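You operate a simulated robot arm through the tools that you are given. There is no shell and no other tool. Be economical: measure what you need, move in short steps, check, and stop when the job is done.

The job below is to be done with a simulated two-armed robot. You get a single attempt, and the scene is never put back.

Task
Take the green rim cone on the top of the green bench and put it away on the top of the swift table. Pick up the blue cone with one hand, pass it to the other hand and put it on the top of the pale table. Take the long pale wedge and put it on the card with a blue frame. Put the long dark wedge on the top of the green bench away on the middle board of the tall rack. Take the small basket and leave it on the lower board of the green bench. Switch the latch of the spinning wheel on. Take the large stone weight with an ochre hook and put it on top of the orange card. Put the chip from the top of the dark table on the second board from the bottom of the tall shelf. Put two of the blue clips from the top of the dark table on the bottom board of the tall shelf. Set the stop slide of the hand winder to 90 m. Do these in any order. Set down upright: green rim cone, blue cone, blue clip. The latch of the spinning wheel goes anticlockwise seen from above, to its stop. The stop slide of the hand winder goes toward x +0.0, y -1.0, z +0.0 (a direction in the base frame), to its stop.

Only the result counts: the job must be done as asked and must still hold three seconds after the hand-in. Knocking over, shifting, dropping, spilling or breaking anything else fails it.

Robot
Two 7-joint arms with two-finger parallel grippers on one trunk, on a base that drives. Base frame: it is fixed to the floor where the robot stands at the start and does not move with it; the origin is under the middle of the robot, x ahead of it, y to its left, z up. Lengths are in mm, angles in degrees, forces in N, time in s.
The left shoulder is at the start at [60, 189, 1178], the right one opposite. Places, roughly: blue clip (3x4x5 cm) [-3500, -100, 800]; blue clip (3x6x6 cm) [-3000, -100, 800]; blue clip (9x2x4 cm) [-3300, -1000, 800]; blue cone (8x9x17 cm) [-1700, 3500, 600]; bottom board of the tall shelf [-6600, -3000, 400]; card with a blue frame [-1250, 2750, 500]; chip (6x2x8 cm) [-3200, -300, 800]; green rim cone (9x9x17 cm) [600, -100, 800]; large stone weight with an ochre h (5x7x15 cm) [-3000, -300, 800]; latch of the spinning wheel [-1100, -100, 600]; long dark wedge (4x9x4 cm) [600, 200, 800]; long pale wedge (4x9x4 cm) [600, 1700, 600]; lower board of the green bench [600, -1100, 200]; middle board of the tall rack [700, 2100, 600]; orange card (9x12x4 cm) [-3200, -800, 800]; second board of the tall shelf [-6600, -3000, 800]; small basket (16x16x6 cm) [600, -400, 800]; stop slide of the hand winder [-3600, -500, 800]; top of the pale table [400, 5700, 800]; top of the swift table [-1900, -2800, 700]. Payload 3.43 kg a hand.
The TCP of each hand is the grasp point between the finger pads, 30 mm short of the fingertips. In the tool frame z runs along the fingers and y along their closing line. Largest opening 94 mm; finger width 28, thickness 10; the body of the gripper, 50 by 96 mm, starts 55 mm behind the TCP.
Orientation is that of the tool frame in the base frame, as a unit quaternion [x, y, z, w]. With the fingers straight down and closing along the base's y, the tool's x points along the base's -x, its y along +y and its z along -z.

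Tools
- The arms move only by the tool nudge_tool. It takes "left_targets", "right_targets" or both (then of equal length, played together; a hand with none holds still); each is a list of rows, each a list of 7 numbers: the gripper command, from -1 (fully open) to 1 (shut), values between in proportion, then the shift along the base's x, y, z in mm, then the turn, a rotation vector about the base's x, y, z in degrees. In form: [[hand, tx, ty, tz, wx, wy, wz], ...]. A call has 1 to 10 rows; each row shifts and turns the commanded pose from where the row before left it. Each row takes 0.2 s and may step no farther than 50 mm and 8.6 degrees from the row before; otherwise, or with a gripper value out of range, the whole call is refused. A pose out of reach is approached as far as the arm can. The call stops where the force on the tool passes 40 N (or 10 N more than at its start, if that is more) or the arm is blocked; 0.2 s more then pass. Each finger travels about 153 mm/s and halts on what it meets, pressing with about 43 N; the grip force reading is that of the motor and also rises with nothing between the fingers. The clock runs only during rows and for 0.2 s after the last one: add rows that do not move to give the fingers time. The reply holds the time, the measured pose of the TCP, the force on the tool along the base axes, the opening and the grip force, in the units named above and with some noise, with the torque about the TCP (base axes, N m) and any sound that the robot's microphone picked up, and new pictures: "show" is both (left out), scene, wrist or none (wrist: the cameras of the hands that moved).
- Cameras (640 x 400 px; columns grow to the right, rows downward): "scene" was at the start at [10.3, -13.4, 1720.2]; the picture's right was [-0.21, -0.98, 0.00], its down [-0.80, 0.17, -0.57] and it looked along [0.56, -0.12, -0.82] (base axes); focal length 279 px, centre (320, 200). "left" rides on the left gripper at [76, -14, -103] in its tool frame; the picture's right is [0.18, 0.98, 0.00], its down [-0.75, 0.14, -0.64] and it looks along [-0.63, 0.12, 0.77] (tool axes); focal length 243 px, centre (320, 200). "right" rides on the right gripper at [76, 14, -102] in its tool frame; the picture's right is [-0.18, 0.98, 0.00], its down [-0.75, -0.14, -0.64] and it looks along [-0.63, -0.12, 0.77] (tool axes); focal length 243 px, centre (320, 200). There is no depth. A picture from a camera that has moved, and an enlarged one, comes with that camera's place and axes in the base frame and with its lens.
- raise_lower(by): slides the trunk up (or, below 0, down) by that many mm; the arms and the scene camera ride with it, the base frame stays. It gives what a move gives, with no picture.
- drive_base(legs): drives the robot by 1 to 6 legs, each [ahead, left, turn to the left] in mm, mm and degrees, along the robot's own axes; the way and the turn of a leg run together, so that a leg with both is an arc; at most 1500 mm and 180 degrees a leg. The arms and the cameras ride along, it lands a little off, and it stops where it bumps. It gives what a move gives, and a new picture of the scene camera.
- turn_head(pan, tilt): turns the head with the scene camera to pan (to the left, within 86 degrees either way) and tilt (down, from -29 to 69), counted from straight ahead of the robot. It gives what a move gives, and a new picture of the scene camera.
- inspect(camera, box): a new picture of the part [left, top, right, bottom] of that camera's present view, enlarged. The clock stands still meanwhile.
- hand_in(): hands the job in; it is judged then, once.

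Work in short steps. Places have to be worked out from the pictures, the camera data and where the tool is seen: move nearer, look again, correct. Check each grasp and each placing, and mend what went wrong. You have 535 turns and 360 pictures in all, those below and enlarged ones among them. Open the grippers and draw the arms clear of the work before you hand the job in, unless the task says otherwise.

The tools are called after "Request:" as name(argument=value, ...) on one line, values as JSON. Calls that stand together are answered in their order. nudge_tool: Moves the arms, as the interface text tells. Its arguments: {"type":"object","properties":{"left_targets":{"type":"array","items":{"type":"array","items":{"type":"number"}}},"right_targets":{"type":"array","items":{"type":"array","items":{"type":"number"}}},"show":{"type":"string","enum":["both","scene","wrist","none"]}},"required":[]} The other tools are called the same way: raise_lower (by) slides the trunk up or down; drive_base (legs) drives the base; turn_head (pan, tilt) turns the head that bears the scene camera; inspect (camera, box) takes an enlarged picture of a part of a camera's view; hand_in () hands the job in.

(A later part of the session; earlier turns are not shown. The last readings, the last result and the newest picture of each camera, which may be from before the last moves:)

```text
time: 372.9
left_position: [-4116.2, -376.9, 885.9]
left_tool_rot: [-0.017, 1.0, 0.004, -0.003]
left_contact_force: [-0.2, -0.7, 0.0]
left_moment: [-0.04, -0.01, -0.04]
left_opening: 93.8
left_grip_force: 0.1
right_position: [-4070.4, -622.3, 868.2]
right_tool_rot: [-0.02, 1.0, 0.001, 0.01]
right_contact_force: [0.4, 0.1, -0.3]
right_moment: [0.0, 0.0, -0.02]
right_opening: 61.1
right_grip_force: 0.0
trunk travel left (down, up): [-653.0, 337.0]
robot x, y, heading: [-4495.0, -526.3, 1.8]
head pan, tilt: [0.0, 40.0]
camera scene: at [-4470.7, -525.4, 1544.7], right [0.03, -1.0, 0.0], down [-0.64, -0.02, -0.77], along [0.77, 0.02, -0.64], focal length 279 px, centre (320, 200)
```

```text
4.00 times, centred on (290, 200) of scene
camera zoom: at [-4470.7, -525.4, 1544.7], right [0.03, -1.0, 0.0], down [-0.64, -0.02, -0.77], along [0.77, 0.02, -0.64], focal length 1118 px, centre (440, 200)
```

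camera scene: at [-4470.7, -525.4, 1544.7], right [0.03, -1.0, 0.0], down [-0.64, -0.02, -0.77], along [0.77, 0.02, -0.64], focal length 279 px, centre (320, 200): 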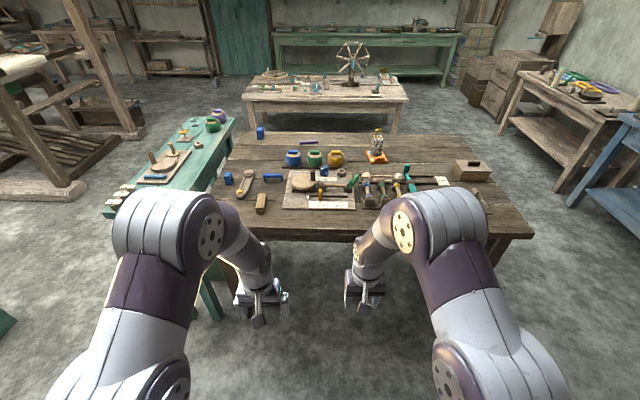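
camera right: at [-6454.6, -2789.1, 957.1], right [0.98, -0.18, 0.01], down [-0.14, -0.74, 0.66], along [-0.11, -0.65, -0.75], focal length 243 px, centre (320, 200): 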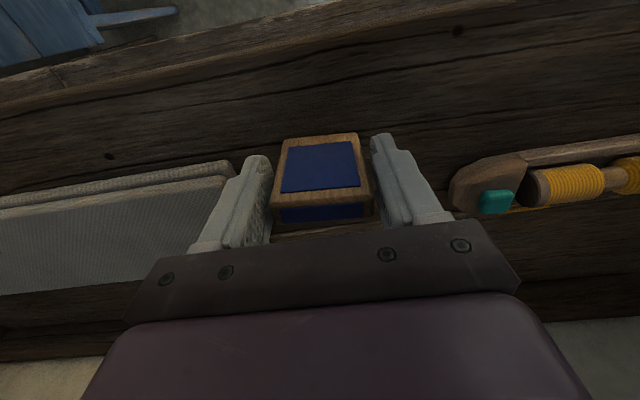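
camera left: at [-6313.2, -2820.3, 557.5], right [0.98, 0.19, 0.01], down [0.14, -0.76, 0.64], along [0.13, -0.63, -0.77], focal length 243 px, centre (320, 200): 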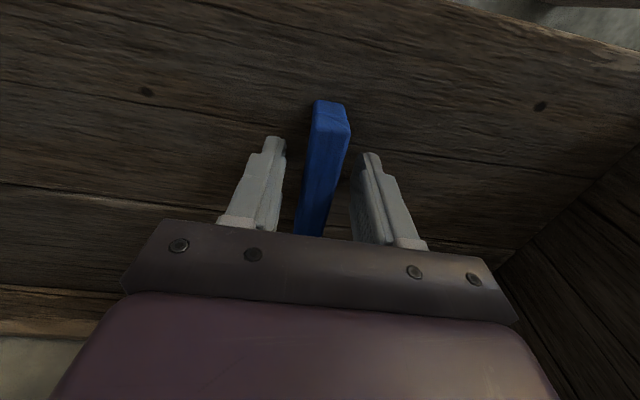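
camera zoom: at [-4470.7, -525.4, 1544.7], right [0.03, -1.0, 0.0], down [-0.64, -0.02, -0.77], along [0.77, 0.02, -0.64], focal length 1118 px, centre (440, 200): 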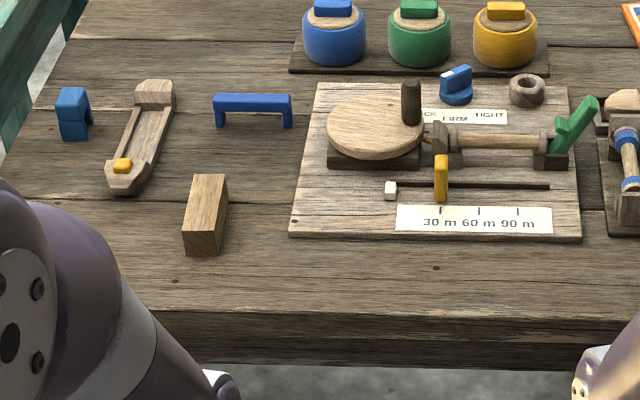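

The yellow slide is at 30 m at about (-3563, -502); 90 m is toward -y. The small blue clip is at about (-3439, -79). I raise 100 mm and position between them.

Request:
raise_lower(by=100)

Request:
drive_base(legs=[[0, 226, -1.8], [540, 0, 0]])

Request:
turn_head(pan=-15, tilt=55)

```text
time: 374.2
left_position: [-4116.0, -376.9, 986.5]
left_tool_rot: [-0.016, 1.0, 0.004, -0.002]
left_contact_force: [0.1, 0.1, 0.1]
left_moment: [0.02, 0.0, 0.01]
left_opening: 94.2
left_grip_force: 0.0
right_position: [-4070.3, -623.6, 968.2]
right_tool_rot: [-0.019, 1.0, 0.001, 0.009]
right_contact_force: [-0.1, 0.3, 0.3]
right_moment: [-0.02, -0.04, 0.03]
right_opening: 60.9
right_grip_force: 0.0
trunk travel left (down, up): [-753.0, 237.0]
robot x, y, heading: [-4494.9, -525.9, 1.6]
head pan, tilt: [0.0, 40.0]
```

```text
time: 378.7
left_position: [-3568.9, -162.1, 985.7]
left_tool_rot: [-0.002, 1.0, 0.003, -0.002]
left_contact_force: [-0.6, -0.7, -0.2]
left_moment: [0.04, -0.03, -0.03]
left_opening: 93.9
left_grip_force: 0.1
right_position: [-3528.9, -410.6, 969.2]
right_tool_rot: [-0.006, 1.0, 0.001, 0.009]
right_contact_force: [0.1, 0.6, 0.2]
right_moment: [-0.02, -0.02, -0.01]
right_opening: 61.1
right_grip_force: 0.0
trunk travel left (down, up): [-753.0, 237.0]
robot x, y, heading: [-3951.3, -300.1, 0.1]
head pan, tilt: [0.0, 40.0]
camera scene: at [-3926.8, -300.9, 1644.7], right [0.0, -1.0, 0.0], down [-0.64, 0.0, -0.77], along [0.77, 0.0, -0.64], focal length 279 px, centre (320, 200)
```

scene: 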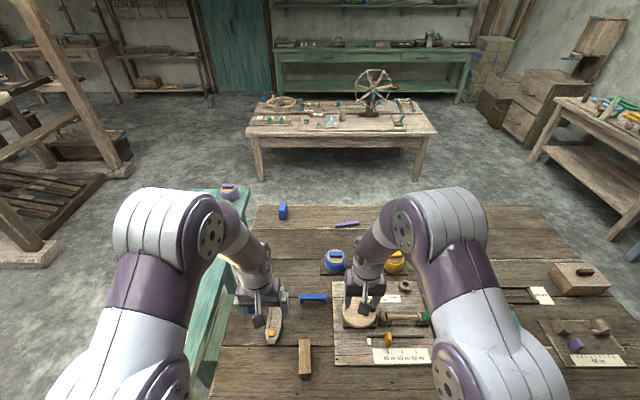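

```text
time: 379.4
left_position: [-3568.1, -162.3, 986.1]
left_tool_rot: [-0.001, 1.0, 0.003, -0.003]
left_contact_force: [0.6, 0.0, -0.2]
left_moment: [0.01, -0.02, -0.02]
left_opening: 94.0
left_grip_force: 0.1
right_position: [-3529.5, -410.4, 968.5]
right_tool_rot: [-0.005, 1.0, 0.001, 0.01]
right_contact_force: [0.5, -0.1, 0.2]
right_moment: [-0.02, -0.01, -0.02]
right_opening: 60.9
right_grip_force: 0.2
trunk travel left (down, up): [-753.0, 237.0]
robot x, y, heading: [-3954.6, -302.3, 0.3]
head pan, tilt: [-15.0, 55.0]
camera scene: at [-3942.0, -319.5, 1624.0], right [-0.26, -0.97, 0.0], down [-0.79, 0.21, -0.57], along [0.55, -0.15, -0.82], focal length 279 px, centre (320, 200)
```

scene: 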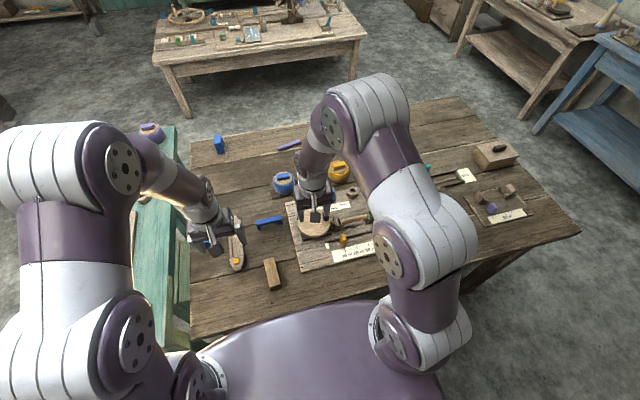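

Slide confirmed at about (-3566, -499). I close the right gripper and bring it to its +y side.

Request:
nudge_tool(right_targets=[[1, -13, -20, -10, 0, 1.1, 0], [1, -12, -20, -30, 0, 0, 0], [1, -12, -18, -30, 0, 0, 0], [1, 0, 0, -10, 0, 0, 0], [1, 0, 0, 0, 0, 0, 0]], show="wrist")

```text
time: 380.6
left_position: [-3568.7, -162.3, 984.5]
left_tool_rot: [-0.002, 1.0, 0.003, -0.001]
left_contact_force: [0.7, 0.0, -0.6]
left_moment: [0.05, 0.01, 0.0]
left_opening: 93.9
left_grip_force: 0.0
right_position: [-3566.2, -470.4, 889.1]
right_tool_rot: [-0.005, 1.0, 0.001, 0.0]
right_contact_force: [-0.1, 0.4, -0.3]
right_moment: [-0.01, 0.0, -0.01]
right_opening: 0.2
right_grip_force: 33.0
trunk travel left (down, up): [-753.0, 237.0]
robot x, y, heading: [-3951.6, -305.4, 0.0]
head pan, tilt: [-15.0, 55.0]
camera right: at [-3642.3, -457.1, 992.6], right [0.17, 0.98, 0.0], down [0.75, -0.13, 0.64], along [0.63, -0.11, -0.77], focal length 243 px, centre (320, 200)
```

right: 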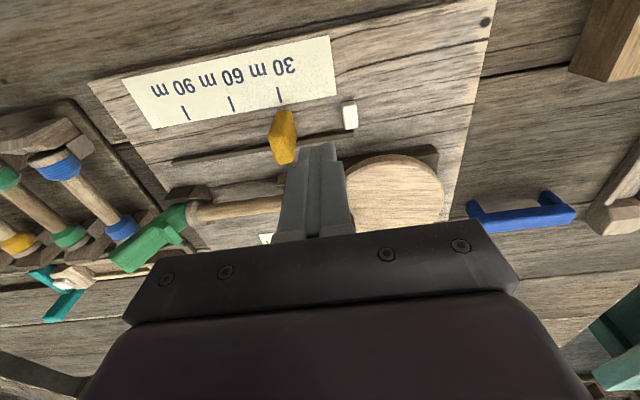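

I go down to tip height ≈ 808 and push toward -y.

Request:
nudge_tool(right_targets=[[1, 0, 0, -25, 0, 0, 0], [1, 0, 0, -25, 0, 0, 0], [1, 0, -10, 0, 0, 0, 0], [1, 0, -10, 0, 0, 0, 0], [1, 0, -10, 0, 0, 0, 0], [1, 0, -10, 0, 0, 0, 0], [1, 0, 0, 0, 0, 0, 0]], show="wrist")

```text
time: 382.2
left_position: [-3568.5, -162.4, 985.2]
left_tool_rot: [-0.001, 1.0, 0.004, -0.002]
left_contact_force: [-0.2, -0.3, 0.1]
left_moment: [0.02, 0.0, -0.01]
left_opening: 93.9
left_grip_force: 0.0
right_position: [-3566.0, -510.0, 838.4]
right_tool_rot: [-0.006, 1.0, 0.001, -0.001]
right_contact_force: [-0.4, -0.7, 1.7]
right_moment: [-0.02, 0.01, -0.01]
right_opening: 0.0
right_grip_force: 33.3
trunk travel left (down, up): [-753.0, 237.0]
robot x, y, heading: [-3953.4, -302.1, 0.4]
head pan, tilt: [-15.0, 55.0]
camera right: at [-3641.7, -496.4, 942.5], right [0.17, 0.98, 0.0], down [0.75, -0.13, 0.64], along [0.63, -0.11, -0.77], focal length 243 px, centre (320, 200)
```

right: 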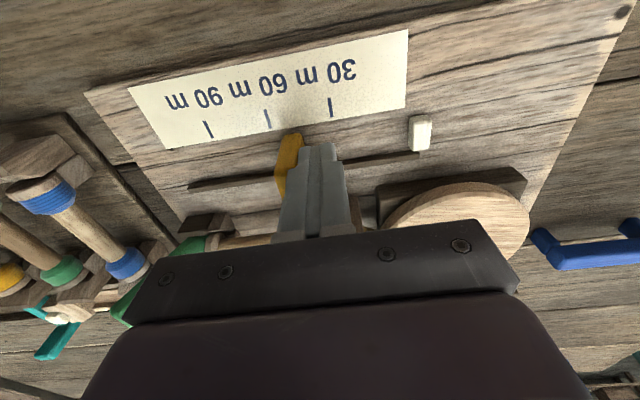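

The slide moves. Continue pushing to the stop.

Request:
nudge_tool(right_targets=[[1, 0, -10, 0, 0, 0, 0], [1, 0, -10, 0, 0, 0, 0], [1, 0, -10, 0, 0, 0, 0], [1, 0, -8, 0, 0, 0, 0], [1, 0, -6, 0, 0, 0, 0], [1, 0, -6, 0, 0, 0, 0], [1, 0, 0, 0, 0, 0, 0]], show="wrist")

```text
time: 383.8
left_position: [-3569.7, -161.9, 985.9]
left_tool_rot: [-0.002, 1.0, 0.004, -0.002]
left_contact_force: [-0.2, 0.9, 0.3]
left_moment: [0.02, -0.02, 0.02]
left_opening: 93.9
left_grip_force: 0.0
right_position: [-3566.8, -558.7, 839.0]
right_tool_rot: [-0.005, 1.0, 0.001, 0.001]
right_contact_force: [0.6, -1.3, 6.2]
right_moment: [-0.07, 0.01, -0.01]
right_opening: 0.1
right_grip_force: 33.1
trunk travel left (down, up): [-753.0, 237.0]
robot x, y, heading: [-3953.8, -302.8, 0.2]
head pan, tilt: [-15.0, 55.0]
camera right: at [-3642.5, -546.1, 942.5], right [0.17, 0.98, 0.0], down [0.75, -0.13, 0.64], along [0.63, -0.11, -0.77], focal length 243 px, centre (320, 200)
```

right: 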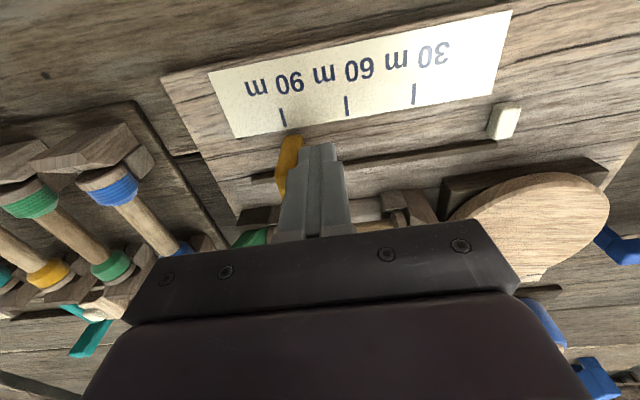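

At the 90 m mark now; push on gently to find the stop.

Request:
nudge_tool(right_targets=[[1, 0, -4, 0, 0, 0, 0], [1, 0, -4, 0, 0, 0, 0], [1, 0, -4, 0, 0, 0, 0], [1, 0, 0, 0, 0, 0, 0]], show="wrist")

```text
time: 384.6
left_position: [-3568.9, -157.5, 986.6]
left_tool_rot: [-0.004, 1.0, 0.003, -0.002]
left_contact_force: [0.5, -0.5, -0.6]
left_moment: [0.03, 0.01, -0.02]
left_opening: 93.9
left_grip_force: 0.1
right_position: [-3567.1, -562.3, 839.1]
right_tool_rot: [-0.009, 1.0, 0.001, -0.002]
right_contact_force: [4.7, 30.3, 7.9]
right_moment: [0.28, -0.11, -0.39]
right_opening: 0.0
right_grip_force: 32.6
trunk travel left (down, up): [-753.0, 237.0]
robot x, y, heading: [-3953.3, -301.1, 0.5]
head pan, tilt: [-15.0, 55.0]
stopped in row 3 (right hand): the force on the tool passed its limit (the readings are from after the stop); the commanded pose is now the measured one
camera right: at [-3642.3, -550.1, 942.7], right [0.17, 0.99, 0.0], down [0.76, -0.13, 0.64], along [0.63, -0.11, -0.77], focal length 243 px, centre (320, 200)
```

right: 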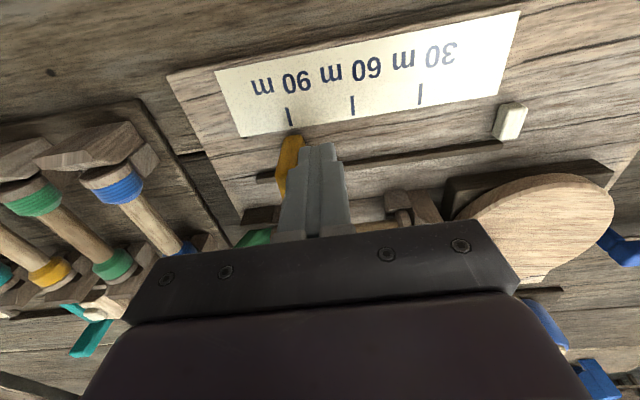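

Firm stop at 90 m. I back off and rise.

Request:
nudge_tool(right_targets=[[1, 0, 8, 0, 0, 0, 0], [1, 0, 4, 25, 0, 0, 0], [1, 0, 0, 45, 0, 0, 0], [1, -20, 0, 40, 0, 0, 0], [1, -30, 0, 20, 0, 0, 0], [1, 0, 0, 0, 0, 0, 0]], show="wrist")

```text
time: 386.0
left_position: [-3567.5, -161.8, 985.3]
left_tool_rot: [-0.003, 1.0, 0.004, -0.003]
left_contact_force: [0.4, 0.6, 0.0]
left_moment: [0.03, -0.01, -0.01]
left_opening: 94.0
left_grip_force: 0.0
right_position: [-3618.1, -556.3, 966.4]
right_tool_rot: [-0.007, 1.0, 0.001, -0.001]
right_contact_force: [0.3, 0.2, -0.8]
right_moment: [0.0, 0.02, 0.02]
right_opening: 0.0
right_grip_force: 33.1
trunk travel left (down, up): [-753.0, 237.0]
robot x, y, heading: [-3953.2, -301.0, 0.4]
head pan, tilt: [-15.0, 55.0]
camera right: at [-3693.1, -542.7, 1070.4], right [0.17, 0.99, 0.0], down [0.76, -0.13, 0.64], along [0.63, -0.11, -0.77], focal length 243 px, centre (320, 200)
```

right: 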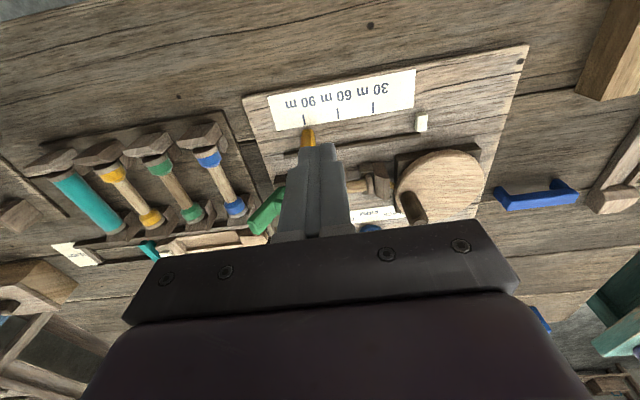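

Slide set. Now the left hand goes to the small blue clip near (-3439, -79).

Request:
nudge_tool(left_targets=[[-0.6, 25, 25, 0, 0, 0, 0], [-0.6, 25, 25, -10, 0, 0, 0], [-0.6, 25, 25, -10, 0, 0, 0], [-0.6, 0, 0, 0, 0, 0, 0]], show="wrist")

Request:
inspect(camera="left", box=[240, 60, 400, 160])

```text
time: 387.0
left_position: [-3492.1, -87.6, 966.9]
left_tool_rot: [-0.002, 1.0, 0.003, -0.001]
left_contact_force: [-0.2, -0.2, -0.2]
left_moment: [0.02, -0.01, -0.01]
left_opening: 75.3
left_grip_force: 0.1
right_position: [-3617.7, -556.4, 967.0]
right_tool_rot: [-0.007, 1.0, 0.002, -0.001]
right_contact_force: [0.7, 0.6, -0.1]
right_moment: [0.03, -0.02, 0.02]
right_opening: 0.0
right_grip_force: 33.0
trunk travel left (down, up): [-753.0, 237.0]
robot x, y, heading: [-3952.1, -301.4, 0.4]
head pan, tilt: [-15.0, 55.0]
camera left: at [-3568.5, -104.7, 1068.7], right [-0.19, 0.98, 0.01], down [0.76, 0.14, 0.64], along [0.63, 0.13, -0.77], focal length 243 px, centre (320, 200)
```

left: 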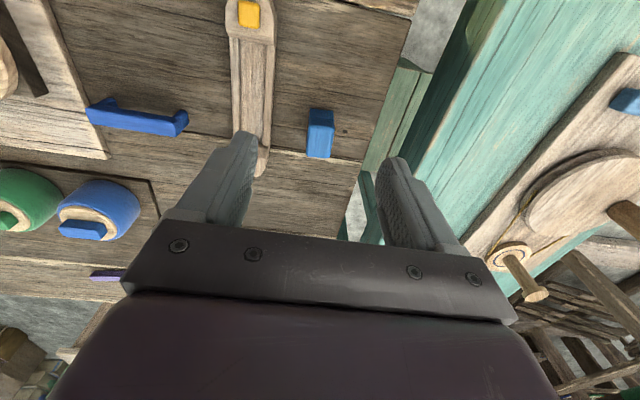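

```text
4.00 times, centred on (320, 110) of left
camera zoom: at [-3568.5, -104.7, 1068.7], right [-0.19, 0.98, 0.01], down [0.76, 0.14, 0.64], along [0.63, 0.13, -0.77], focal length 970 px, centre (320, 560)
```

zoom: 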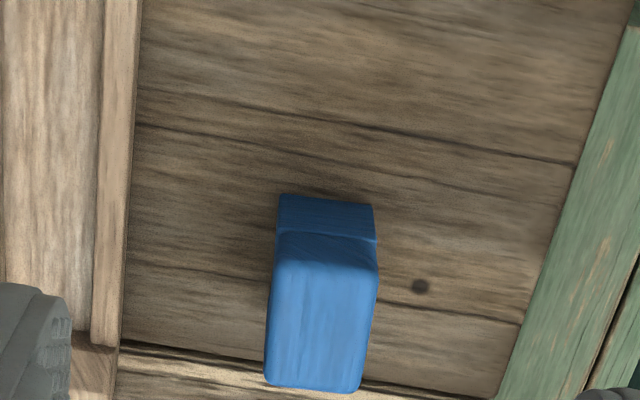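

The clip is 26 mm wide in y at about (-3453, -79), top ≈ 832. I go over it with a 50 mm opening.

Request:
nudge_tool(left_targets=[[-0.06, 20, 5, -20, 0, 0, 0], [-0.06, 19, 4, -40, 0, 0, 0], [-0.06, 0, 0, -30, 0, 0, 0], [-0.06, 0, 0, 0, 0, 0, 0]], show="wrist")

```text
time: 388.0
left_position: [-3455.8, -78.8, 875.4]
left_tool_rot: [-0.002, 1.0, 0.004, -0.002]
left_contact_force: [-0.4, -0.5, 0.3]
left_moment: [-0.04, 0.0, 0.02]
left_opening: 49.9
left_grip_force: 0.0
right_position: [-3618.4, -555.2, 966.1]
right_tool_rot: [-0.007, 1.0, 0.002, -0.001]
right_contact_force: [0.4, -0.3, -0.4]
right_moment: [-0.01, 0.01, 0.04]
right_opening: 0.0
right_grip_force: 33.2
trunk travel left (down, up): [-753.0, 237.0]
robot x, y, heading: [-3949.3, -300.9, 0.3]
head pan, tilt: [-15.0, 55.0]
camera left: at [-3531.5, -94.9, 977.1], right [-0.19, 0.98, 0.01], down [0.76, 0.14, 0.64], along [0.63, 0.13, -0.77], focal length 243 px, centre (320, 200)
```

left: 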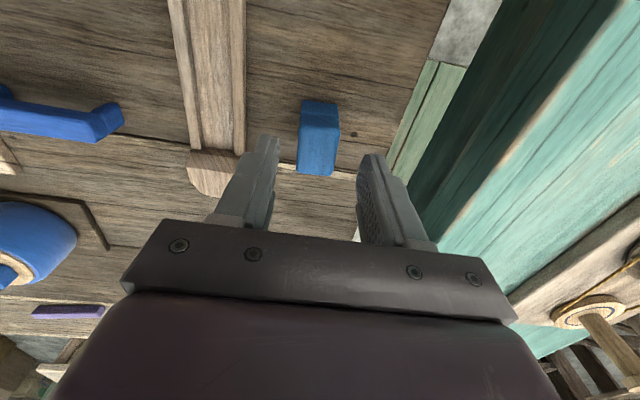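

Clear. Descend and grip.

Request:
nudge_tool(left_targets=[[-0.06, 0, -1, -25, 0, 0, 0], [-0.06, 0, 0, -20, 0, 0, 0], [-0.06, 0, 0, -14, 0, 0, 0], [0.4, 0, 0, 0, 0, 0, 0], [1, 0, 0, 0, 0, 0, 0], [1, 0, 0, 0, 0, 0, 0]], show="none")

Request:
nudge_tool(left_targets=[[1, 0, 0, 20, 0, 0, 0], [1, 0, 0, 40, 0, 0, 0], [1, 0, 0, 45, 0, 0, 0], [1, -20, 0, 40, 0, 0, 0], [1, -45, -10, 0, 0, 0, 0], [1, -45, -10, 0, 0, 0, 0], [1, 0, 0, 0, 0, 0, 0]], show="wrist")

```text
time: 389.4
left_position: [-3455.0, -78.4, 815.9]
left_tool_rot: [-0.002, 1.0, 0.005, -0.002]
left_contact_force: [0.3, -0.6, 1.5]
left_moment: [-0.01, 0.0, 0.01]
left_opening: 30.5
left_grip_force: 43.3
right_position: [-3618.5, -556.3, 967.6]
right_tool_rot: [-0.006, 1.0, 0.001, -0.001]
right_contact_force: [-0.1, -0.5, 0.6]
right_moment: [-0.02, -0.03, -0.02]
right_opening: 0.2
right_grip_force: 32.8
trunk travel left (down, up): [-753.0, 237.0]
robot x, y, heading: [-3951.8, -301.2, 0.2]
head pan, tilt: [-15.0, 55.0]
```

```text
time: 391.0
left_position: [-3565.8, -99.3, 963.1]
left_tool_rot: [-0.003, 1.0, 0.003, -0.003]
left_contact_force: [0.3, 0.6, -0.6]
left_moment: [-0.03, -0.02, 0.01]
left_opening: 30.6
left_grip_force: 43.3
right_position: [-3617.4, -555.8, 966.3]
right_tool_rot: [-0.007, 1.0, 0.002, -0.001]
right_contact_force: [0.8, 0.3, -0.6]
right_moment: [-0.02, 0.05, 0.03]
right_opening: 0.2
right_grip_force: 33.0
trunk travel left (down, up): [-753.0, 237.0]
robot x, y, heading: [-3954.4, -298.2, 0.1]
head pan, tilt: [-15.0, 55.0]
camera left: at [-3641.8, -115.4, 1064.2], right [-0.19, 0.98, 0.01], down [0.76, 0.14, 0.64], along [0.63, 0.13, -0.77], focal length 243 px, centre (320, 200)
```

left: 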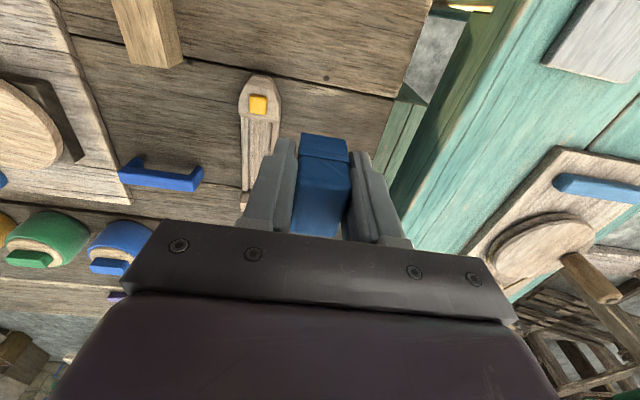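

Second clip held. I return to the shelf by the same route.

Request:
drive_base(legs=[[-500, 0, 0], [0, -1400, 0], [-1400, 0, 0], [-660, 0, 0], [0, 0, -90]])

Request:
nudge_tool(left_targets=[[1, 0, 0, 20, 0, 0, 0], [1, 0, 0, 0, 0, 0, 0]], show="none")

Request:
raise_lower(by=-400)

Request:
raise_lower(by=-100)

Request:
turn_head(pan=5, tilt=35)

```text
time: 414.2
left_position: [-6314.8, -2095.7, 961.6]
left_tool_rot: [0.698, 0.716, 0.003, 0.001]
left_contact_force: [-0.4, 0.5, 0.1]
left_moment: [-0.02, 0.03, 0.01]
left_opening: 30.6
left_grip_force: 43.0
right_position: [-6771.5, -2051.7, 967.2]
right_tool_rot: [0.696, 0.718, 0.003, 0.0]
right_contact_force: [0.5, 0.3, 0.7]
right_moment: [0.02, 0.04, -0.02]
right_opening: 0.3
right_grip_force: 32.7
trunk travel left (down, up): [-753.0, 237.0]
robot x, y, heading: [-6525.1, -1711.5, -88.7]
head pan, tilt: [-15.0, 55.0]
camera scene: at [-6543.4, -1722.5, 1624.0], right [-0.97, 0.24, 0.0], down [0.19, 0.8, -0.57], along [-0.14, -0.56, -0.82], focal length 279 px, centre (320, 200)
```

scene: 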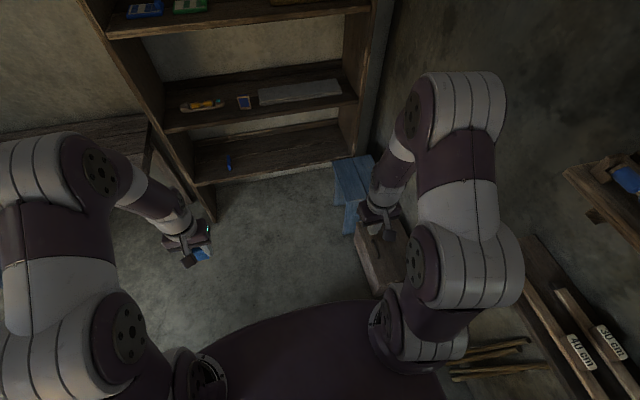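

```text
time: 414.8
left_position: [-6315.0, -2095.3, 983.4]
left_tool_rot: [0.699, 0.715, 0.004, 0.0]
left_contact_force: [-0.6, -0.9, 0.5]
left_moment: [0.02, 0.04, -0.02]
left_opening: 30.8
left_grip_force: 42.8
right_position: [-6770.8, -2052.9, 966.7]
right_tool_rot: [0.696, 0.718, 0.002, 0.001]
right_contact_force: [0.2, -0.4, -0.1]
right_moment: [0.02, -0.01, 0.0]
right_opening: 0.0
right_grip_force: 32.7
trunk travel left (down, up): [-753.0, 237.0]
robot x, y, heading: [-6524.6, -1713.9, -88.4]
head pan, tilt: [-15.0, 55.0]
```

```text
time: 418.6
left_position: [-6314.1, -2095.3, 583.3]
left_tool_rot: [0.698, 0.716, 0.004, 0.002]
left_contact_force: [1.0, 0.6, -1.2]
left_moment: [0.01, 0.04, -0.02]
left_opening: 30.8
left_grip_force: 43.0
right_position: [-6773.0, -2052.2, 566.7]
right_tool_rot: [0.695, 0.719, 0.002, 0.0]
right_contact_force: [0.0, -0.2, 0.8]
right_moment: [0.01, 0.0, 0.01]
right_opening: 0.0
right_grip_force: 33.0
trunk travel left (down, up): [-353.0, 637.0]
robot x, y, heading: [-6525.2, -1711.0, -88.7]
head pan, tilt: [-15.0, 55.0]
```

```text
time: 419.9
left_position: [-6314.1, -2094.4, 483.1]
left_tool_rot: [0.699, 0.715, 0.004, 0.002]
left_contact_force: [-0.2, 0.3, -0.4]
left_moment: [0.0, -0.03, -0.02]
left_opening: 30.8
left_grip_force: 43.1
right_position: [-6771.3, -2052.6, 467.2]
right_tool_rot: [0.695, 0.719, 0.002, -0.001]
right_contact_force: [0.0, -0.6, 0.1]
right_moment: [-0.02, -0.03, -0.04]
right_opening: 0.3
right_grip_force: 33.5
trunk travel left (down, up): [-253.0, 737.0]
robot x, y, heading: [-6525.8, -1713.9, -88.7]
head pan, tilt: [-15.0, 55.0]
```

```text
time: 420.8
left_position: [-6315.8, -2094.8, 482.0]
left_tool_rot: [0.698, 0.716, 0.004, 0.001]
left_contact_force: [1.0, -0.4, 0.7]
left_moment: [0.0, 0.03, -0.02]
left_opening: 30.6
left_grip_force: 42.6
right_position: [-6772.5, -2052.9, 467.4]
right_tool_rot: [0.695, 0.719, 0.003, 0.0]
right_contact_force: [-0.1, 0.6, 0.1]
right_moment: [0.01, -0.02, 0.04]
right_opening: 0.1
right_grip_force: 33.1
trunk travel left (down, up): [-253.0, 737.0]
robot x, y, heading: [-6525.9, -1715.4, -88.6]
head pan, tilt: [5.0, 35.0]
camera scene: at [-6516.7, -1739.9, 1152.1], right [-0.99, -0.11, 0.0], down [-0.06, 0.57, -0.82], along [0.09, -0.81, -0.57], focal length 279 px, centre (320, 200)
```

scene: 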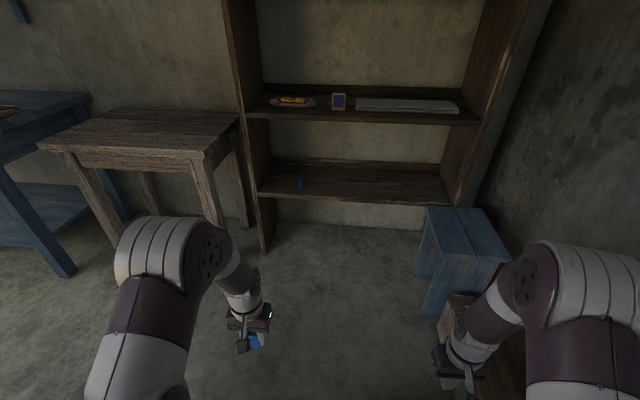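

Both previous items are in place. I bring the right hand inward, stretch the left arm, and approach, aiming for x ≈ -6400 on the bottom board.

Request:
nudge_tool(left_targets=[[1, -17, -35, 0, 0, 0, 0], [1, -17, -35, 0, 0, 0, 0], [1, -17, -35, 0, 0, 0, 0], [1, -17, -35, 0, 0, 0, 0], [1, -17, -30, 0, 0, 0, 0]], right_targets=[[1, 26, 0, 0, 0, 0, 0], [1, 26, 0, 0, 0, 0, 0], [1, 26, 0, 0, 0, 0, 0], [1, 26, 0, 0, 0, 0, 0], [1, 26, 0, 0, 0, 0, 0]], show="none")

Request:
drive_base(legs=[[480, 0, -1.4]])

```text
time: 422.0
left_position: [-6400.0, -2265.8, 482.6]
left_tool_rot: [0.699, 0.715, 0.004, 0.0]
left_contact_force: [-0.4, 0.3, -0.7]
left_moment: [0.05, -0.02, -0.03]
left_opening: 30.7
left_grip_force: 42.5
right_position: [-6641.8, -2051.7, 466.8]
right_tool_rot: [0.695, 0.719, 0.003, 0.0]
right_contact_force: [0.0, 1.1, 0.2]
right_moment: [0.0, 0.01, 0.02]
right_opening: 0.2
right_grip_force: 33.0
trunk travel left (down, up): [-253.0, 737.0]
robot x, y, heading: [-6525.0, -1712.7, -88.6]
head pan, tilt: [5.0, 35.0]
```

```text
time: 424.8
left_position: [-6408.6, -2747.5, 483.4]
left_tool_rot: [0.708, 0.706, 0.003, 0.001]
left_contact_force: [0.4, 0.9, 0.5]
left_moment: [0.0, 0.01, 0.0]
left_opening: 30.7
left_grip_force: 43.5
right_position: [-6644.2, -2527.6, 466.3]
right_tool_rot: [0.704, 0.71, 0.002, 0.0]
right_contact_force: [0.3, -0.2, -0.1]
right_moment: [0.0, 0.03, -0.01]
right_opening: 0.0
right_grip_force: 32.7
trunk travel left (down, up): [-253.0, 737.0]
robot x, y, heading: [-6521.1, -2194.0, -90.0]
head pan, tilt: [5.0, 35.0]
camera scene: at [-6512.8, -2218.9, 1152.2], right [-1.0, -0.08, 0.0], down [-0.05, 0.57, -0.82], along [0.07, -0.82, -0.57], focal length 279 px, centre (320, 200)
```

scene: 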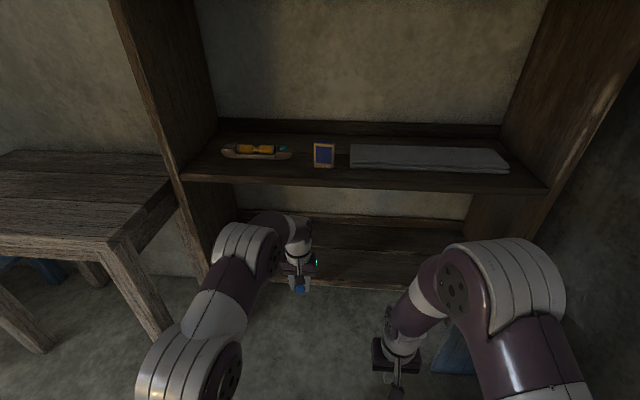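

Clear. Drive 105 mm further in and check.

Request:
drive_base(legs=[[108, 0, 0]])

Request:
inspect(camera="left", box=[0, 0, 640, 400])

```text
time: 426.0
left_position: [-6407.5, -2854.7, 483.4]
left_tool_rot: [0.707, 0.707, 0.004, 0.001]
left_contact_force: [1.1, 0.6, 0.5]
left_moment: [0.01, -0.01, -0.02]
left_opening: 30.6
left_grip_force: 43.2
right_position: [-6644.9, -2635.7, 466.6]
right_tool_rot: [0.703, 0.711, 0.002, 0.0]
right_contact_force: [0.7, 1.0, -0.3]
right_moment: [0.0, 0.02, 0.0]
right_opening: 0.0
right_grip_force: 32.7
trunk travel left (down, up): [-253.0, 737.0]
robot x, y, heading: [-6520.4, -2301.9, -89.7]
head pan, tilt: [5.0, 35.0]
camera scene: at [-6512.9, -2326.9, 1152.2], right [-1.0, -0.09, 0.0], down [-0.05, 0.57, -0.82], along [0.07, -0.82, -0.57], focal length 279 px, centre (320, 200)
```

scene: 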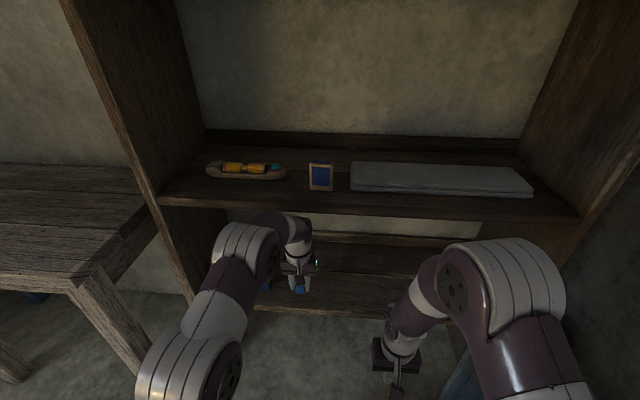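

```text
1.00 times, centred on (320, 200) of left
camera zoom: at [-6422.8, -2780.9, 584.8], right [0.98, 0.19, 0.01], down [0.14, -0.76, 0.64], along [0.13, -0.63, -0.77], focal length 243 px, centre (320, 200)
```

zoom: 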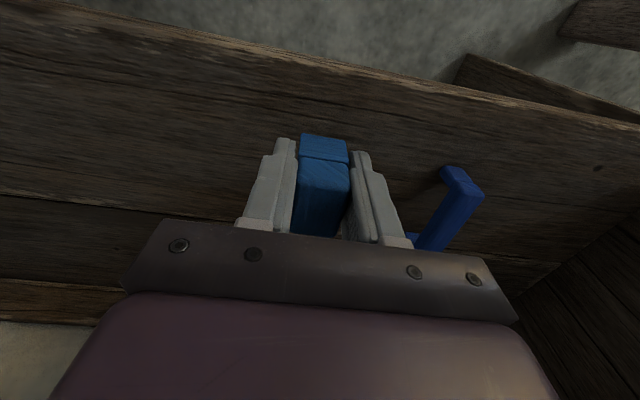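

In position over the board. Lower to contact.

Request:
nudge_tool(left_targets=[[1, 0, 0, -10, 0, 0, 0], [1, 0, -8, -5, 0, 0, 0], [1, 0, 0, -5, 0, 0, 0], [1, 0, 0, -4, 0, 0, 0], [1, 0, 0, -4, 0, 0, 0], [1, 0, 0, -4, 0, 0, 0], [1, 0, 0, -4, 0, 0, 0], [1, 0, 0, -4, 0, 0, 0], [1, 0, 0, 0, 0, 0, 0]], show="wrist")

```text
time: 427.6
left_position: [-6406.6, -2866.6, 455.9]
left_tool_rot: [0.706, 0.708, 0.0, 0.006]
left_contact_force: [0.9, 8.1, 22.5]
left_moment: [0.29, 0.05, 0.0]
left_opening: 30.9
left_grip_force: 42.9
right_position: [-6643.2, -2634.1, 467.8]
right_tool_rot: [0.702, 0.712, 0.002, 0.002]
right_contact_force: [-0.5, 1.2, 0.5]
right_moment: [0.02, -0.02, 0.05]
right_opening: 0.0
right_grip_force: 33.0
trunk travel left (down, up): [-253.0, 737.0]
robot x, y, heading: [-6518.8, -2302.0, -89.9]
head pan, tilt: [5.0, 35.0]
stopped in row 7 (left hand): the force on the tool passed its limit (the readings are from after the stop); the commanded pose is now the measured one
camera left: at [-6422.7, -2789.3, 556.8], right [0.98, 0.19, 0.01], down [0.14, -0.75, 0.65], along [0.13, -0.64, -0.76], focal length 243 px, centre (320, 200)
```

left: 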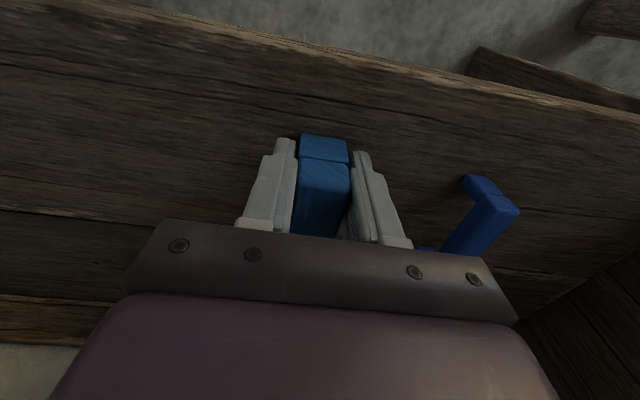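

Placed; open slightly and back out.

Request:
nudge_tool(left_targets=[[1, 0, 0, 2, 0, 0, 0], [0.3, 0, 0, 0, 0, 0, 0], [0.0, 0, 0, 0, 0, 0, 0], [0.0, 0, 0, 0, 0, 0, 0], [0.0, 0, 0, 0, 0, 0, 0]], show="wrist")

Request:
drive_base(legs=[[-450, 0, 0]])

Request:
inspect(camera="scene", box=[220, 60, 460, 210])

```text
time: 428.8
left_position: [-6407.0, -2864.4, 455.6]
left_tool_rot: [0.706, 0.708, 0.001, 0.003]
left_contact_force: [0.1, 0.2, -0.7]
left_moment: [0.01, 0.0, 0.01]
left_opening: 47.0
left_grip_force: 0.0
right_position: [-6644.9, -2635.8, 468.1]
right_tool_rot: [0.704, 0.71, 0.002, 0.001]
right_contact_force: [0.2, 0.2, 0.6]
right_moment: [0.05, 0.0, 0.0]
right_opening: 0.0
right_grip_force: 33.2
trunk travel left (down, up): [-253.0, 737.0]
robot x, y, heading: [-6518.5, -2296.6, -90.1]
head pan, tilt: [5.0, 35.0]
camera left: at [-6422.9, -2790.1, 555.6], right [0.98, 0.19, 0.01], down [0.14, -0.75, 0.64], along [0.12, -0.63, -0.76], focal length 243 px, centre (320, 200)
```

left: 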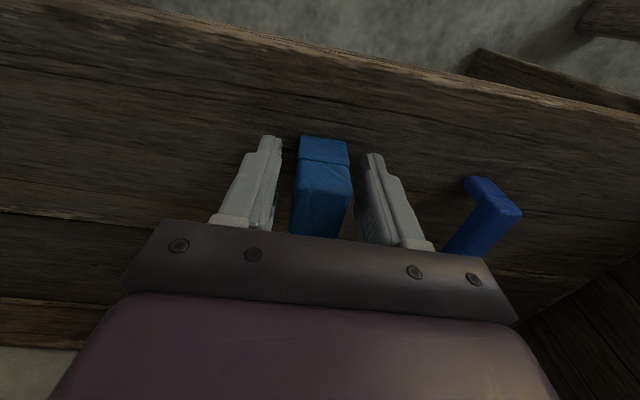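

```text
time: 431.5
left_position: [-6407.8, -2413.0, 453.6]
left_tool_rot: [0.706, 0.708, 0.002, 0.004]
left_contact_force: [0.0, 0.0, 0.0]
left_moment: [0.01, 0.01, -0.02]
left_opening: 47.3
left_grip_force: 0.0
right_position: [-6644.2, -2183.1, 466.2]
right_tool_rot: [0.702, 0.712, 0.002, -0.001]
right_contact_force: [-0.7, -0.1, 0.2]
right_moment: [-0.03, 0.04, -0.02]
right_opening: 0.0
right_grip_force: 32.7
trunk travel left (down, up): [-253.0, 737.0]
robot x, y, heading: [-6519.3, -1851.2, -89.8]
head pan, tilt: [5.0, 35.0]
camera scene: at [-6513.1, -1874.5, 1152.2], right [-1.0, -0.09, 0.0], down [-0.05, 0.57, -0.82], along [0.07, -0.82, -0.57], focal length 279 px, centre (320, 200)
```

scene: 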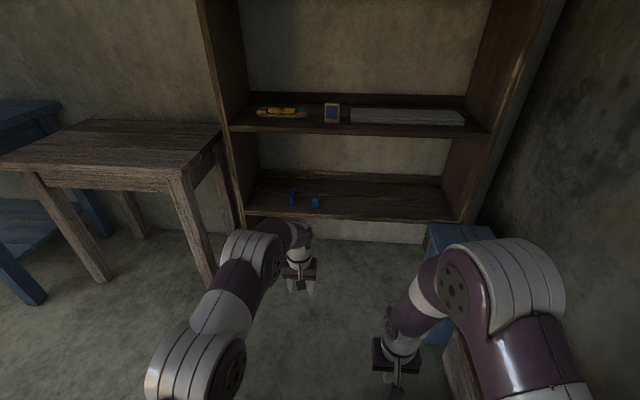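

```text
2.67 times, centred on (340, 135) of scene
camera zoom: at [-6513.1, -1874.5, 1152.2], right [-1.0, -0.09, 0.0], down [-0.05, 0.57, -0.82], along [0.07, -0.82, -0.57], focal length 745 px, centre (267, 373)
```

zoom: 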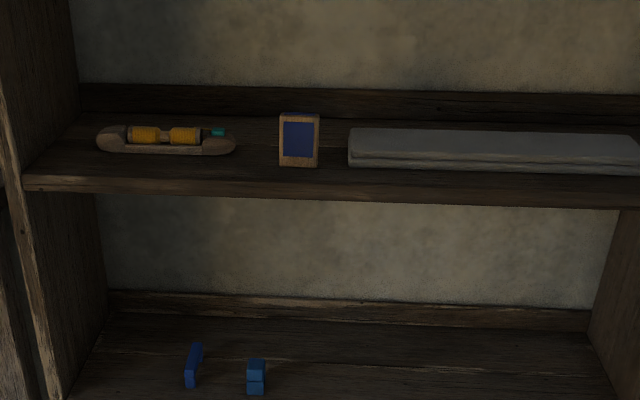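

All three shelf items are standing correctly. Remaining: the blue cone. I raise the trunk and drive back east along the known aisle.

Request:
raise_lower(by=350)

Request:
nudge_tool(left_targets=[[-1, 0, 45, 0, 0, 0, 0], [-1, 0, 45, 0, 0, 0, 0], [-1, 0, 45, 0, 0, 0, 0], [-1, 0, 30, 0, 0, 0, 0]], show="none")

Request:
drive_base(legs=[[0, 0, 89.8], [1500, 0, 0], [1500, 0, 0], [1200, 0, 0]])

```text
time: 434.9
left_position: [-6407.4, -2413.9, 803.5]
left_tool_rot: [0.706, 0.708, 0.001, 0.003]
left_contact_force: [-0.2, 0.3, 0.4]
left_moment: [0.0, 0.0, 0.02]
left_opening: 46.9
left_grip_force: 0.1
right_position: [-6644.8, -2184.6, 817.1]
right_tool_rot: [0.703, 0.712, 0.003, -0.001]
right_contact_force: [0.7, 0.0, 0.0]
right_moment: [0.0, -0.01, 0.0]
right_opening: 0.1
right_grip_force: 33.6
trunk travel left (down, up): [-603.0, 387.0]
robot x, y, heading: [-6519.9, -1853.0, -89.8]
head pan, tilt: [5.0, 35.0]
```

```text
time: 435.9
left_position: [-6407.3, -2247.5, 803.8]
left_tool_rot: [0.707, 0.707, 0.002, 0.004]
left_contact_force: [0.6, 0.3, 0.7]
left_moment: [0.02, 0.02, -0.03]
left_opening: 93.7
left_grip_force: 0.1
right_position: [-6644.4, -2183.8, 816.0]
right_tool_rot: [0.703, 0.711, 0.003, 0.0]
right_contact_force: [-0.5, 1.0, -0.3]
right_moment: [0.0, 0.03, 0.02]
right_opening: 0.0
right_grip_force: 33.2
trunk travel left (down, up): [-603.0, 387.0]
robot x, y, heading: [-6523.3, -1850.1, -89.8]
head pan, tilt: [5.0, 35.0]
```

```text
time: 459.8
left_position: [-1922.2, -2062.3, 803.5]
left_tool_rot: [0.045, 0.999, 0.003, 0.001]
left_contact_force: [0.9, 0.1, 0.1]
left_moment: [0.01, 0.0, 0.0]
left_opening: 94.3
left_grip_force: 0.0
right_position: [-2007.5, -2293.3, 817.3]
right_tool_rot: [0.04, 0.999, 0.002, -0.001]
right_contact_force: [0.5, -0.3, 0.2]
right_moment: [0.0, -0.02, -0.03]
right_opening: 0.0
right_grip_force: 32.6
trunk travel left (down, up): [-603.0, 387.0]
robot x, y, heading: [-2330.2, -2136.0, -5.3]
head pan, tilt: [5.0, 35.0]
camera scene: at [-2302.6, -2131.5, 1502.2], right [0.0, -1.0, 0.0], down [-0.57, 0.0, -0.82], along [0.82, 0.0, -0.57], focal length 279 px, centre (320, 200)
```

scene: 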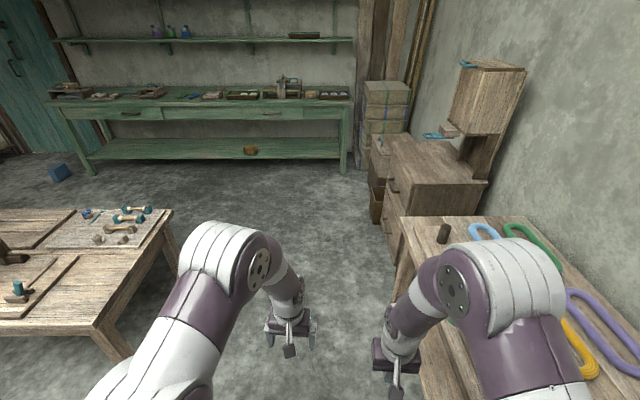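

Drifted a little toward the swift table; I square up, shift left, and continue to x ≈ -340, then north.

Request:
drive_base(legs=[[0, 340, 5.3], [1000, 0, 0], [990, 0, 0], [0, 0, 90]])

```text
time: 475.3
left_position: [-455.4, -1414.5, 804.5]
left_tool_rot: [0.709, -0.705, -0.003, 0.002]
left_contact_force: [0.1, -0.8, 0.8]
left_moment: [-0.05, 0.03, 0.0]
left_opening: 93.9
left_grip_force: 0.0
right_position: [-220.0, -1480.4, 817.2]
right_tool_rot: [0.712, -0.702, 0.0, 0.002]
right_contact_force: [0.7, 1.2, 1.2]
right_moment: [0.03, -0.01, -0.02]
right_opening: 0.1
right_grip_force: 32.7
trunk travel left (down, up): [-603.0, 387.0]
robot x, y, heading: [-342.4, -1814.1, 90.1]
head pan, tilt: [5.0, 35.0]
camera scene: at [-350.7, -1785.3, 1502.2], right [1.0, 0.09, 0.0], down [0.05, -0.57, -0.82], along [-0.07, 0.82, -0.57], focal length 279 px, centre (320, 200)
```

scene: 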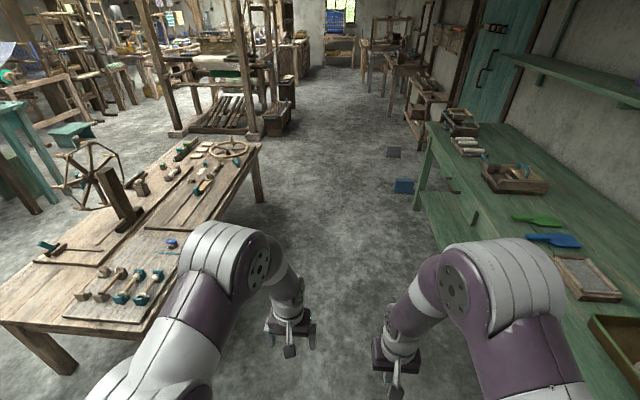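

Clear corridor. Drive north.

Request:
drive_base(legs=[[1500, 0, 0], [1500, 0, 0], [1000, 0, 0]])

```text
time: 494.3
left_position: [-406.0, 2533.7, 803.8]
left_tool_rot: [-0.7, 0.714, 0.004, -0.002]
left_contact_force: [-0.2, 0.0, 0.9]
left_moment: [-0.04, 0.02, -0.02]
left_opening: 93.9
left_grip_force: 0.1
right_position: [-169.9, 2463.7, 815.8]
right_tool_rot: [-0.703, 0.711, -0.001, -0.002]
right_contact_force: [-0.8, 0.3, -0.7]
right_moment: [0.0, 0.0, -0.01]
right_opening: 0.2
right_grip_force: 33.2
trunk travel left (down, up): [-603.0, 387.0]
robot x, y, heading: [-299.5, 2131.1, 88.9]
head pan, tilt: [5.0, 35.0]
camera scene: at [-309.1, 2161.1, 1502.2], right [1.0, 0.07, 0.0], down [0.04, -0.57, -0.82], along [-0.05, 0.82, -0.57], focal length 279 px, centre (320, 200)
```

scene: 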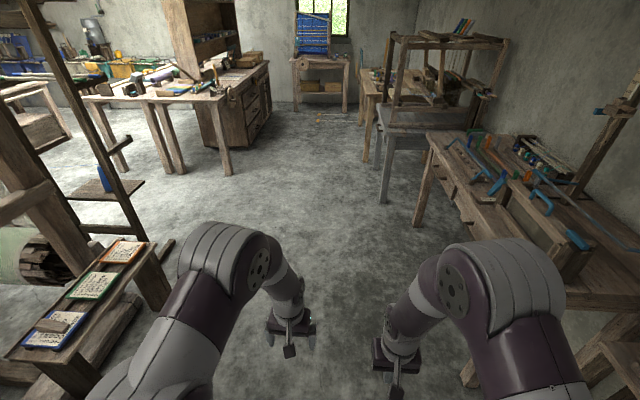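

Pale wedge is still on its card, and the blue cone is visible on the ladder shelf. I go on and turn to face it.

Request:
drive_base(legs=[[1380, 0, 0], [0, 0, 91], [400, 0, 0]])

Request:
turn_head(pan=0, tilt=30)

```text
time: 507.2
left_position: [-1065.8, 3395.0, 804.1]
left_tool_rot: [1.0, 0.006, 0.0, 0.004]
left_contact_force: [-0.5, -0.4, 0.5]
left_moment: [-0.01, -0.05, 0.02]
left_opening: 93.9
left_grip_force: 0.0
right_position: [-1001.2, 3631.6, 816.3]
right_tool_rot: [1.0, 0.01, 0.001, 0.002]
right_contact_force: [0.7, 0.7, 0.2]
right_moment: [-0.01, 0.02, 0.01]
right_opening: 0.0
right_grip_force: 32.9
trunk travel left (down, up): [-603.0, 387.0]
robot x, y, heading: [-665.8, 3509.6, -179.7]
head pan, tilt: [5.0, 35.0]
camera scene: at [-694.3, 3504.9, 1502.2], right [-0.1, 1.0, 0.0], down [0.57, 0.06, -0.82], along [-0.81, -0.08, -0.57], focal length 279 px, centre (320, 200)
```

scene: 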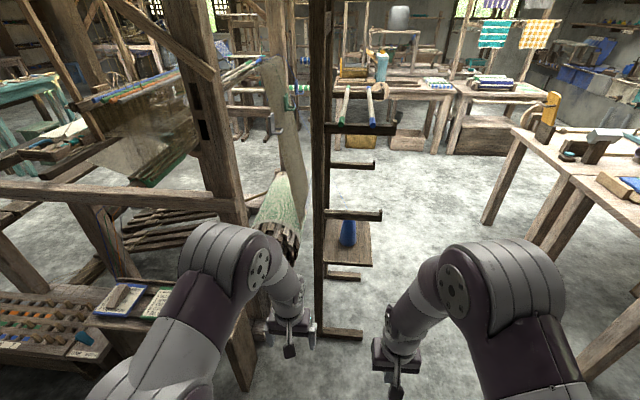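

```text
time: 507.9
left_position: [-1064.7, 3395.9, 805.5]
left_tool_rot: [1.0, 0.006, -0.001, 0.003]
left_contact_force: [-0.7, 0.5, 0.3]
left_moment: [-0.03, 0.01, -0.02]
left_opening: 93.7
left_grip_force: 0.1
right_position: [-1001.4, 3631.5, 817.2]
right_tool_rot: [1.0, 0.011, 0.002, 0.001]
right_contact_force: [0.1, -0.1, 0.6]
right_moment: [-0.01, 0.0, -0.03]
right_opening: 0.1
right_grip_force: 33.4
trunk travel left (down, up): [-603.0, 387.0]
robot x, y, heading: [-666.5, 3511.4, -179.2]
head pan, tilt: [0.0, 30.0]
camera scene: at [-696.2, 3512.5, 1510.0], right [-0.01, 1.0, 0.0], down [0.5, 0.01, -0.87], along [-0.87, -0.01, -0.5], focal length 279 px, centre (320, 200)
```

scene: 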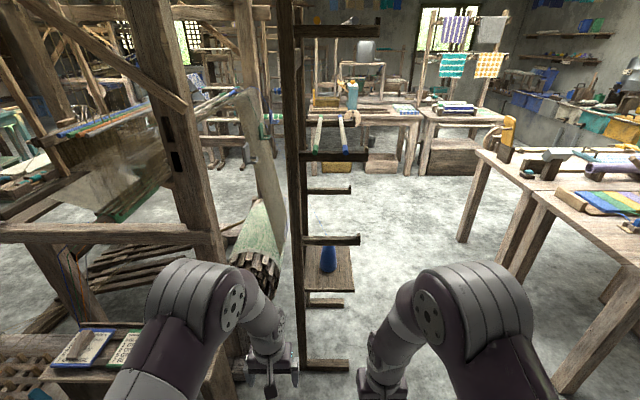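

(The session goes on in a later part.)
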